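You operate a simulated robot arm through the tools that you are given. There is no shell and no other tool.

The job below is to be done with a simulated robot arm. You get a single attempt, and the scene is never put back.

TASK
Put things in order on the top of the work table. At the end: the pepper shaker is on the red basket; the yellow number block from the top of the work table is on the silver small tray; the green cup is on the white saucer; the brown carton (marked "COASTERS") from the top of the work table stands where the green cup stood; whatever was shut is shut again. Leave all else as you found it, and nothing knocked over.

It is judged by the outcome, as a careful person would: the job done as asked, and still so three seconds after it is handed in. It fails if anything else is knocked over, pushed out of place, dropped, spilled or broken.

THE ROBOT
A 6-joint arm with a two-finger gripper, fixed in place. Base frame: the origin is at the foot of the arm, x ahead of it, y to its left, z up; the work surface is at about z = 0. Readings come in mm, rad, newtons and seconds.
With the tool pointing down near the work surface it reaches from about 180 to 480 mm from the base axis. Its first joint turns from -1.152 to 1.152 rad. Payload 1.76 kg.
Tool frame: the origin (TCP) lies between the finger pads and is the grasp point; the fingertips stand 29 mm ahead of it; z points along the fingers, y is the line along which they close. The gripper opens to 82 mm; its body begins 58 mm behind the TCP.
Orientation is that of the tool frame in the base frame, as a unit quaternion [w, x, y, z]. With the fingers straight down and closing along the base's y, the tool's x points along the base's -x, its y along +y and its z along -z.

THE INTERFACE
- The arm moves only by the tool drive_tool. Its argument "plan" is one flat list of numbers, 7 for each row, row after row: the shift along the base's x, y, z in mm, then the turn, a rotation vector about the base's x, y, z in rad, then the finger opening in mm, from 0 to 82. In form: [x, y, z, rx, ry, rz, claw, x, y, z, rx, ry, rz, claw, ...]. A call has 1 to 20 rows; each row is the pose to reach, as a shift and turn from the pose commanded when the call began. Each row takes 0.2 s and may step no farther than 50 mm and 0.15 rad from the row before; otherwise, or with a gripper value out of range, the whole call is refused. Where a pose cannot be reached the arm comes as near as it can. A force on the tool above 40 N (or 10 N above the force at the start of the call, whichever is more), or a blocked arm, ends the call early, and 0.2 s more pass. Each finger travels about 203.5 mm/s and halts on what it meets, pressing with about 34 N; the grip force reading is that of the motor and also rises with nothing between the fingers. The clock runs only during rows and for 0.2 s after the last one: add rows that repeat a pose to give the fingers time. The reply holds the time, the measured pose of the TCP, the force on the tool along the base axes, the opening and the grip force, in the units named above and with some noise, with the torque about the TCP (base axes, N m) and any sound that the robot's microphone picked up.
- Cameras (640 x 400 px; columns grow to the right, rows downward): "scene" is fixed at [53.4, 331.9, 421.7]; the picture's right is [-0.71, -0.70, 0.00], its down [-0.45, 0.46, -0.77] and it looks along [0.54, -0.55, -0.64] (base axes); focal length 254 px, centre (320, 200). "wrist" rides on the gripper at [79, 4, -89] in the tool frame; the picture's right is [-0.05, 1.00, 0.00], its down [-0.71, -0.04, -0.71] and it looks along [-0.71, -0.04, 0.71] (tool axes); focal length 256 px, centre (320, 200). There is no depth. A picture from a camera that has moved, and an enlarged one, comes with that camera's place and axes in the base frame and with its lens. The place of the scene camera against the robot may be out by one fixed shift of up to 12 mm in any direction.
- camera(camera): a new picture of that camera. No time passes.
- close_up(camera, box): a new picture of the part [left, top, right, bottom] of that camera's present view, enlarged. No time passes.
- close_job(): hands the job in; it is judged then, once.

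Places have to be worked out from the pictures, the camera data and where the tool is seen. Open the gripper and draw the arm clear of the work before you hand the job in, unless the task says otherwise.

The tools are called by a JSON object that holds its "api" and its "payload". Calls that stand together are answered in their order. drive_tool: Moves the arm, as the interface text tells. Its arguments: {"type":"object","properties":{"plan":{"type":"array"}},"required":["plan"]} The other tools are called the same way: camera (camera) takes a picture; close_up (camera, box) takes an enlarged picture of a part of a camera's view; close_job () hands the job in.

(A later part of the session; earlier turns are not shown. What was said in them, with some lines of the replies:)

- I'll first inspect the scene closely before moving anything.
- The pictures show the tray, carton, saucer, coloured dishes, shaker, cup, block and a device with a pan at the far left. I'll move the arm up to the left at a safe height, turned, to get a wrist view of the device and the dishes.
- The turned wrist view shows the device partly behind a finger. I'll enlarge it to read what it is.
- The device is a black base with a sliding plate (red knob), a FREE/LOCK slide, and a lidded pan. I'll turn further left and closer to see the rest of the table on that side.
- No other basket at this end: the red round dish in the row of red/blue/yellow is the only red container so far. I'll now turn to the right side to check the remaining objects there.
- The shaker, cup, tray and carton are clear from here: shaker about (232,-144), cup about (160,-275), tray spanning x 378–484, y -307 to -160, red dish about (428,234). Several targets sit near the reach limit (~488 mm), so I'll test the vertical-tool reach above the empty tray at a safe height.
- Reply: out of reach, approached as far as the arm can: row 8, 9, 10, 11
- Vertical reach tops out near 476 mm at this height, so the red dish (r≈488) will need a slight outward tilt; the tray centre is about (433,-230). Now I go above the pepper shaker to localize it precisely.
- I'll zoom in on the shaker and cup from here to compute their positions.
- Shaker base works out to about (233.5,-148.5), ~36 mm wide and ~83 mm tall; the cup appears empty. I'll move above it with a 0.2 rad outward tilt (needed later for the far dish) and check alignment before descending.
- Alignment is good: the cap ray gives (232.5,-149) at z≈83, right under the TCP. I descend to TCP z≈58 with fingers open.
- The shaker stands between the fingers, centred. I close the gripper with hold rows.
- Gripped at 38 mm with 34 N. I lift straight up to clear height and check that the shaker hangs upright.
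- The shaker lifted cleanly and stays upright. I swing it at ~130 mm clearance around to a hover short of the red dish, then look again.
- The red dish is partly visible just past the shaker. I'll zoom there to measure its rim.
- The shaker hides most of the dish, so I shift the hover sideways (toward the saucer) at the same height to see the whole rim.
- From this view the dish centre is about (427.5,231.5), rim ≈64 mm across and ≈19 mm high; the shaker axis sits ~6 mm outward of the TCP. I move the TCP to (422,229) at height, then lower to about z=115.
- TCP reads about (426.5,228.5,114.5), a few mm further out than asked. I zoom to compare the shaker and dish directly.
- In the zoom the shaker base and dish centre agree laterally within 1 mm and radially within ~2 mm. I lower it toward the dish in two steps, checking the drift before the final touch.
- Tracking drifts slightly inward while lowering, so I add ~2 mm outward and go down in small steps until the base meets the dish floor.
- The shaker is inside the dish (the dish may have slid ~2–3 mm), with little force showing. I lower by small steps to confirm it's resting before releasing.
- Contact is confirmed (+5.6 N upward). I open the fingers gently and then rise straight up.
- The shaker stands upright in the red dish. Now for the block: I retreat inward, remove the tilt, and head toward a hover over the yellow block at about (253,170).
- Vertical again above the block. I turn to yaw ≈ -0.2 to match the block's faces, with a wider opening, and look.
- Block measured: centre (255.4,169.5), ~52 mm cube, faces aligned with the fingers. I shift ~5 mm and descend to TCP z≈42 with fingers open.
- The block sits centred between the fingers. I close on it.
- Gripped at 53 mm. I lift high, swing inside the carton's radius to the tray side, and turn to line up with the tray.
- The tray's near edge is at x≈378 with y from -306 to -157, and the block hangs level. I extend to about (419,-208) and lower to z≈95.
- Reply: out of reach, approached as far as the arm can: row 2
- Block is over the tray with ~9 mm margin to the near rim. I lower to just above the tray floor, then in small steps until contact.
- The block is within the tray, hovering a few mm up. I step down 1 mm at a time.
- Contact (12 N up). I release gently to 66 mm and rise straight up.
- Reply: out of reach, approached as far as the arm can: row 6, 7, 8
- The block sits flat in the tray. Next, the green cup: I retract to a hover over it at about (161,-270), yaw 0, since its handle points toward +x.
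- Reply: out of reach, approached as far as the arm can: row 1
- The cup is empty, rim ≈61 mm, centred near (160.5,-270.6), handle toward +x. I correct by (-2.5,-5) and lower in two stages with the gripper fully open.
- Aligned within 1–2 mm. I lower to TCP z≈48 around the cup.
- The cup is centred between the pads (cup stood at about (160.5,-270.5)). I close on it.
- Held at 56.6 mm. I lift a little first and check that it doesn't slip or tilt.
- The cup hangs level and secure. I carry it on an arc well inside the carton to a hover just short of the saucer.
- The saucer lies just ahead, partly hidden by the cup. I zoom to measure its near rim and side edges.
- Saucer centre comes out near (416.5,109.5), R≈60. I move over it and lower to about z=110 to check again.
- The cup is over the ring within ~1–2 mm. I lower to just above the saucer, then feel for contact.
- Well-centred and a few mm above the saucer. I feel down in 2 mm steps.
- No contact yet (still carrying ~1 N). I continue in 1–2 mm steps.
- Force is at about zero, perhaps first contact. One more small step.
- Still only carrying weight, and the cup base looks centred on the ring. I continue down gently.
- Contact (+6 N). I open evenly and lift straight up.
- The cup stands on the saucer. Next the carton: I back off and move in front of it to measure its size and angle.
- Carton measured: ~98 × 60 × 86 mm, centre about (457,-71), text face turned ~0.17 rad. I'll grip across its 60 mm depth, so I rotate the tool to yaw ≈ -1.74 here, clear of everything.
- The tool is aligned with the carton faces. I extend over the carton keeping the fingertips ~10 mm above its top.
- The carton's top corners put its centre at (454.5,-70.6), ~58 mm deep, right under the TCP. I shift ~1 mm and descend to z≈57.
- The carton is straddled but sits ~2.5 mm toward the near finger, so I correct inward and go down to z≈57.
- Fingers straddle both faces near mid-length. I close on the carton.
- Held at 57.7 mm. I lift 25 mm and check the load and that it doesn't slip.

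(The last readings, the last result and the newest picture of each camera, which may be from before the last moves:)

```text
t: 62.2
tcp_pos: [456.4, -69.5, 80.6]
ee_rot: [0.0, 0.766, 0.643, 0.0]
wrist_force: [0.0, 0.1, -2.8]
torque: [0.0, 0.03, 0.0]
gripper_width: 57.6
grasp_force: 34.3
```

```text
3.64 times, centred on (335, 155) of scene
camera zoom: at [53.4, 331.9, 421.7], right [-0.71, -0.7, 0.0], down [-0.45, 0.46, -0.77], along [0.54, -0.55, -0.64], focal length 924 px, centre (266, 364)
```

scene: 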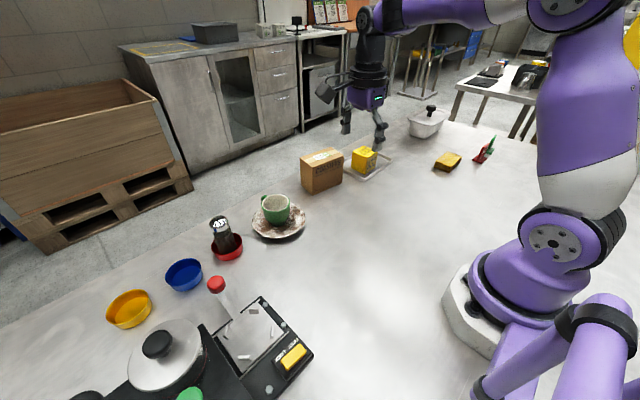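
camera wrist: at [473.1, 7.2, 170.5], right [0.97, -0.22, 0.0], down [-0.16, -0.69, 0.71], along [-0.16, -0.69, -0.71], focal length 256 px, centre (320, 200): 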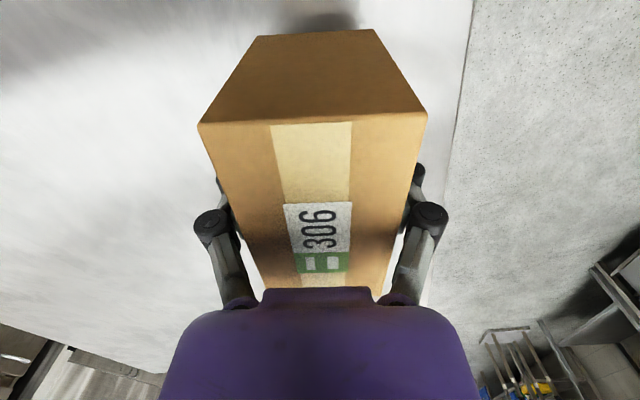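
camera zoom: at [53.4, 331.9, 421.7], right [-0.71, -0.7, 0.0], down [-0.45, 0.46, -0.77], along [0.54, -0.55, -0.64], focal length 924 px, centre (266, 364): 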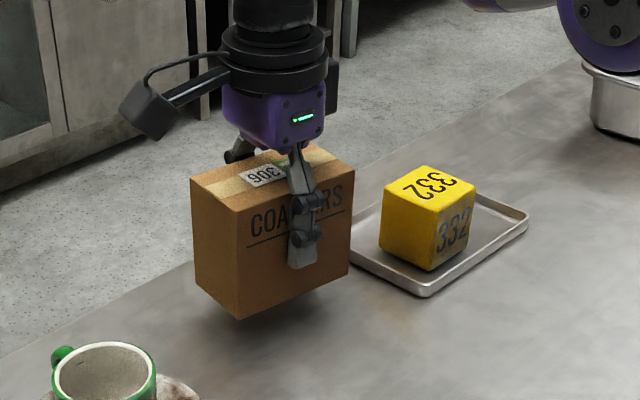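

Only ~2.8 N, no slip. I retract and swing it at ~109 mm clearance to above the cup's former spot, keeping its heading.

{"api": "drive_tool", "payload": {"plan": [-10, 2, 30, 0, 0, 0, 48, -35, 5, 55, 0, 0, 0, 48, -70, 10, 75, 0, 0, 0, 48, -110, 14, 85, 0, 0, 0, 48, -124.3, -27.2, 85, 0, 0, 0, 48, -143.6, -65.7, 85, 0, 0, 0, 48, -167.1, -101, 85, 0, 0, 0, 48, -194.6, -132.6, 85, 0, 0, 0, 48, -225.4, -160, 85, 0, 0, 0, 48, -258.9, -182.9, 85, 0, 0, 0, 48, -294.9, -200.9, 85, 0, 0, 0, 48, -294.9, -200.9, 85, 0, 0, 0, 48]}}

{"api": "camera", "payload": {"camera": "wrist"}}

{"api": "camera", "payload": {"camera": "scene"}}

```text
t: 64.8
tcp_pos: [161.1, -271.6, 169.1]
ee_rot: [0.0, 0.765, 0.644, 0.0]
wrist_force: [-0.2, 0.6, -2.8]
torque: [0.02, 0.0, 0.01]
gripper_width: 57.5
grasp_force: 33.8
```

```text
taken
camera wrist: at [178.3, -194.4, 258.6], right [0.97, -0.22, 0.0], down [-0.16, -0.69, 0.71], along [-0.16, -0.69, -0.71], focal length 256 px, centre (320, 200)
```

wrist: 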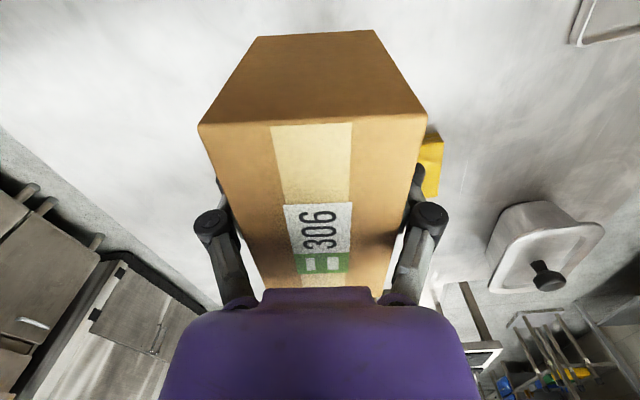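

```text
taken
```

scene: 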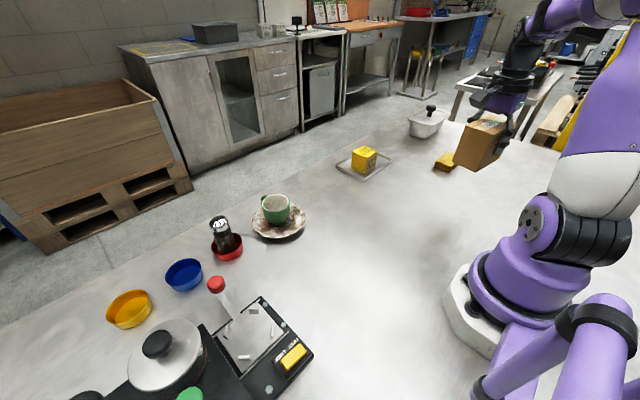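

Over the spot: TCP (160.7,-271.5), so I add +2 mm in y to centre the carton on the cup's position and lower it to ~7 mm above the table.

{"api": "drive_tool", "payload": {"plan": [0, 1, -35, 0, 0, 0, 48, 0, 2, -70, 0, 0, 0, 48, 0, 2, -95, 0, 0, 0, 48, 0, 2, -105, 0, 0, 0, 48, 0, 2, -105, 0, 0, 0, 48]}}

{"api": "close_up", "payload": {"camera": "scene", "box": [400, 110, 540, 220]}}

{"api": "camera", "payload": {"camera": "wrist"}}

```text
t: 66.0
tcp_pos: [161.8, -268.1, 62.0]
ee_rot: [0.001, 0.765, 0.644, 0.0]
wrist_force: [-0.8, -0.3, -3.5]
torque: [-0.01, -0.06, -0.01]
gripper_width: 57.7
grasp_force: 34.3
```

```text
3.64 times, centred on (470, 165) of scene
camera zoom: at [53.4, 331.9, 421.7], right [-0.71, -0.7, 0.0], down [-0.45, 0.46, -0.77], along [0.54, -0.55, -0.64], focal length 924 px, centre (-226, 327)
```

zoom: 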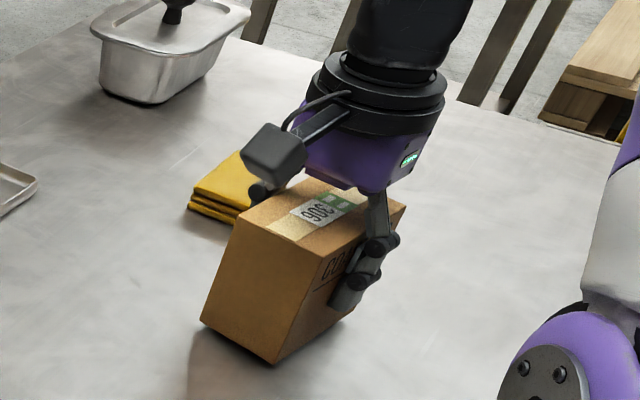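

```text
taken
camera wrist: at [179.6, -191.2, 152.1], right [0.97, -0.22, 0.0], down [-0.16, -0.69, 0.71], along [-0.16, -0.69, -0.71], focal length 256 px, centre (320, 200)
```

wrist: 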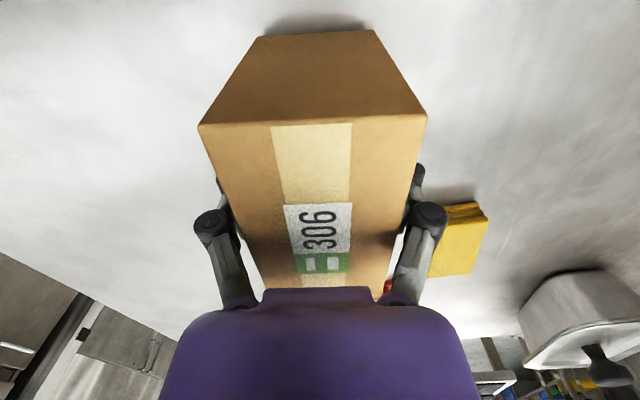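

Carton centre is ~(161.8,-269.6), within 2 mm of the cup's spot. I feel down in small steps to contact.

{"api": "drive_tool", "payload": {"plan": [-1, -1, -3, 0, 0, 0, 48, -1, -1, -5, 0, 0, 0, 48, -1, -1, -6.5, 0, 0, 0, 48, -1, -1, -6.5, 0, 0, 0, 48]}}

```text
t: 67.0
tcp_pos: [158.4, -270.5, 55.9]
ee_rot: [0.001, 0.765, 0.644, 0.001]
wrist_force: [-3.6, 4.9, 13.2]
torque: [0.2, -0.29, 0.06]
gripper_width: 57.5
grasp_force: 34.5
```

Firm contact (13 N up). I ease up 0.5 mm, open evenly, and rise straight up.

{"api": "drive_tool", "payload": {"plan": [0, 0, 0.8, 0, 0, 0, 56, 0, 0, 0.8, 0, 0, 0, 64, 0, 0, 0.8, 0, 0, 0, 78, 0, 0, 0.8, 0, 0, 0, 82, 0, 0, 20, 0, 0, 0, 82, 0, 0, 60, 0, 0, 0, 82, 0, 0, 100, 0, 0, 0, 82, 0, 0, 130, 0, 0, 0, 82, 0, 0, 130, 0, 0, 0, 82]}}

{"api": "camera", "payload": {"camera": "wrist"}}

{"api": "camera", "payload": {"camera": "scene"}}

```text
t: 69.0
tcp_pos: [158.5, -269.9, 185.8]
ee_rot: [0.001, 0.765, 0.644, 0.001]
wrist_force: [0.3, -0.1, 0.1]
torque: [-0.04, -0.04, 0.03]
gripper_width: 82.1
grasp_force: 0.0
```

```text
taken
camera wrist: at [175.7, -193.9, 275.7], right [0.97, -0.22, 0.0], down [-0.16, -0.69, 0.71], along [-0.16, -0.69, -0.71], focal length 256 px, centre (320, 200)
```

wrist: 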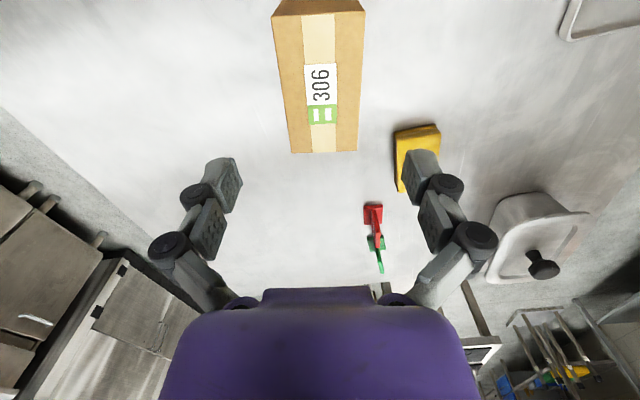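

```text
taken
```

scene: 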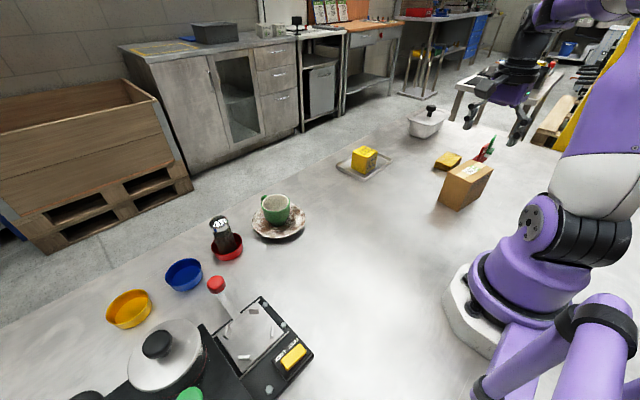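

The carton stands centred near (159,-271.5). I now swing the arm back up and clear to its starting area, gripper open, and inspect everything once more.

{"api": "drive_tool", "payload": {"plan": [26, 14.7, 20, 0, 0, 0.145, 82, 48.2, 32.3, 35, 0, 0, 0.29, 82, 68.7, 51.9, 45, 0, 0, 0.435, 82, 87.4, 73.2, 55, 0, 0, 0.58, 82, 104.1, 96.1, 55, 0, 0, 0.725, 82, 118.7, 120.4, 55, 0, 0, 0.87, 82, 131, 145.9, 55, 0, 0, 1.015, 82, 141, 172.4, 55, 0, 0, 1.16, 82, 148.6, 199.7, 55, 0, 0, 1.305, 82, 153.6, 227.6, 55, 0, 0, 1.45, 82, 156.2, 255.8, 55, 0, 0, 1.595, 82, 156.2, 284.2, 55, 0, 0, 1.744, 82, 156.2, 284.2, 55, 0, 0, 1.744, 82]}}

{"api": "camera", "payload": {"camera": "scene"}}

{"api": "camera", "payload": {"camera": "wrist"}}

{"api": "close_up", "payload": {"camera": "scene", "box": [320, 90, 520, 215]}}

{"api": "close_up", "payload": {"camera": "scene", "box": [100, 180, 320, 320]}}

```text
t: 71.8
tcp_pos: [315.5, 15.5, 239.6]
ee_rot: [0.001, -0.002, 1.0, 0.001]
wrist_force: [-0.6, 0.7, -0.1]
torque: [0.01, -0.01, -0.04]
gripper_width: 82.0
grasp_force: 0.1
```

```text
taken
```

scene: 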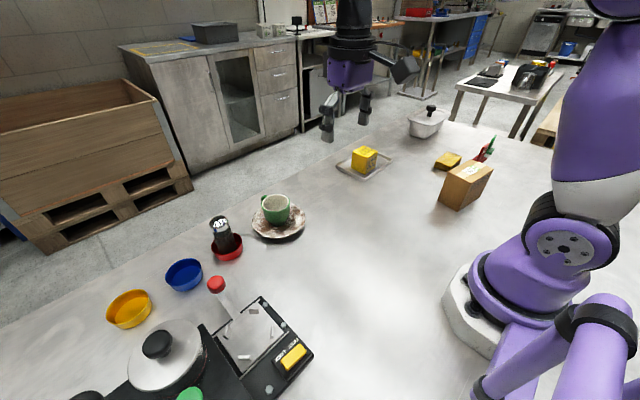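

```text
taken
camera wrist: at [235.4, 18.9, 329.9], right [0.05, 1.0, 0.0], down [0.71, -0.04, 0.71], along [0.71, -0.03, -0.71], focal length 256 px, centre (320, 200)
```

wrist: 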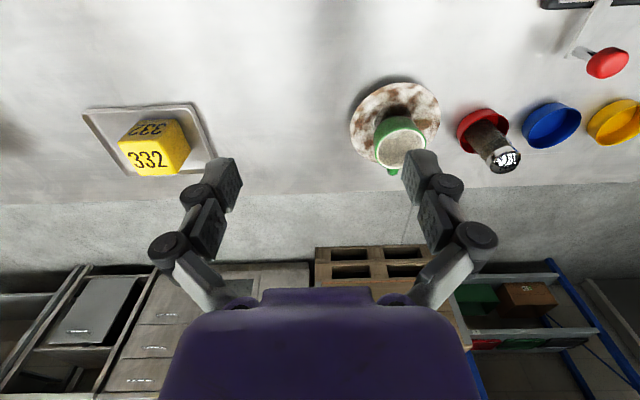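

```text
3.20 times, centred on (420, 152) of scene
camera zoom: at [53.4, 331.9, 421.7], right [-0.71, -0.7, 0.0], down [-0.45, 0.46, -0.77], along [0.54, -0.55, -0.64], focal length 813 px, centre (0, 352)
```

zoom: 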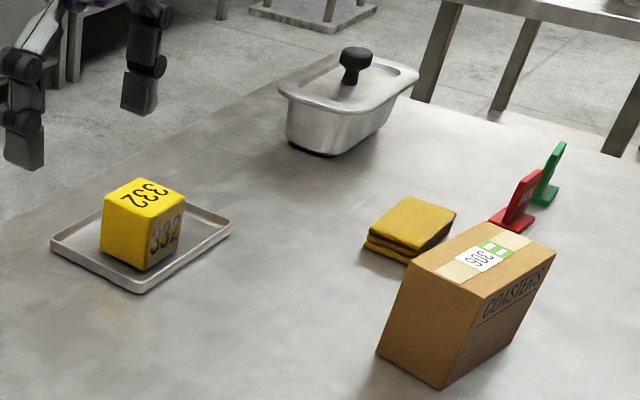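

```text
2.86 times, centred on (210, 250) of scene
camera zoom: at [53.4, 331.9, 421.7], right [-0.71, -0.7, 0.0], down [-0.45, 0.46, -0.77], along [0.54, -0.55, -0.64], focal length 726 px, centre (634, 57)
```

zoom: 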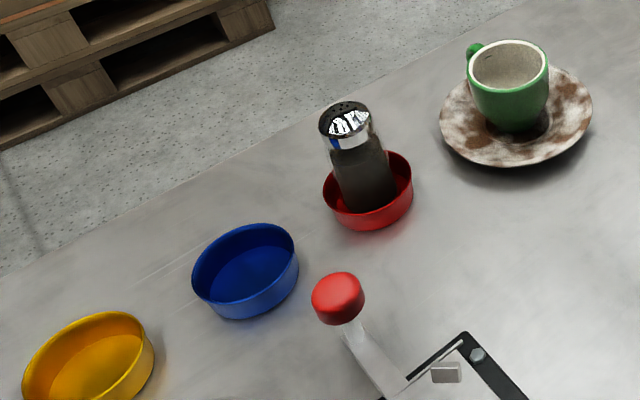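

The final pictures show the shaker upright in the red dish, the 332 block on the tray, the cup on the saucer and the carton where the cup stood. The lidded pot, pan, lock slide and the other items look unchanged, and the arm is clear with the gripper open, so I hand the job in.

{"api": "close_job", "payload": {}}

```text
The job is handed in.
```

I've finished the job and handed it in; the last pictures showed everything in place and nothing knocked over.

- **Pepper shaker:** it stands upright in the round red dish. Nothing on the table looked like a basket, so I took this red container to be the red basket. The dish slid about 3 mm when I lowered the shaker in, and I left it there.
- **Yellow number block (332):** it sits flat on the silver tray, inside the rim, towards the near side and the carton's old spot.
- **Green cup:** it is centred on the white saucer.
- **Brown "COASTERS" carton:** it stands within about 2 mm of where the cup stood.
- **Shut things:** I didn't need to open anything. The lidded pot, the pan and the FREE/LOCK slide are as they were.

The arm is back near its starting position, clear of the table, with the gripper open.
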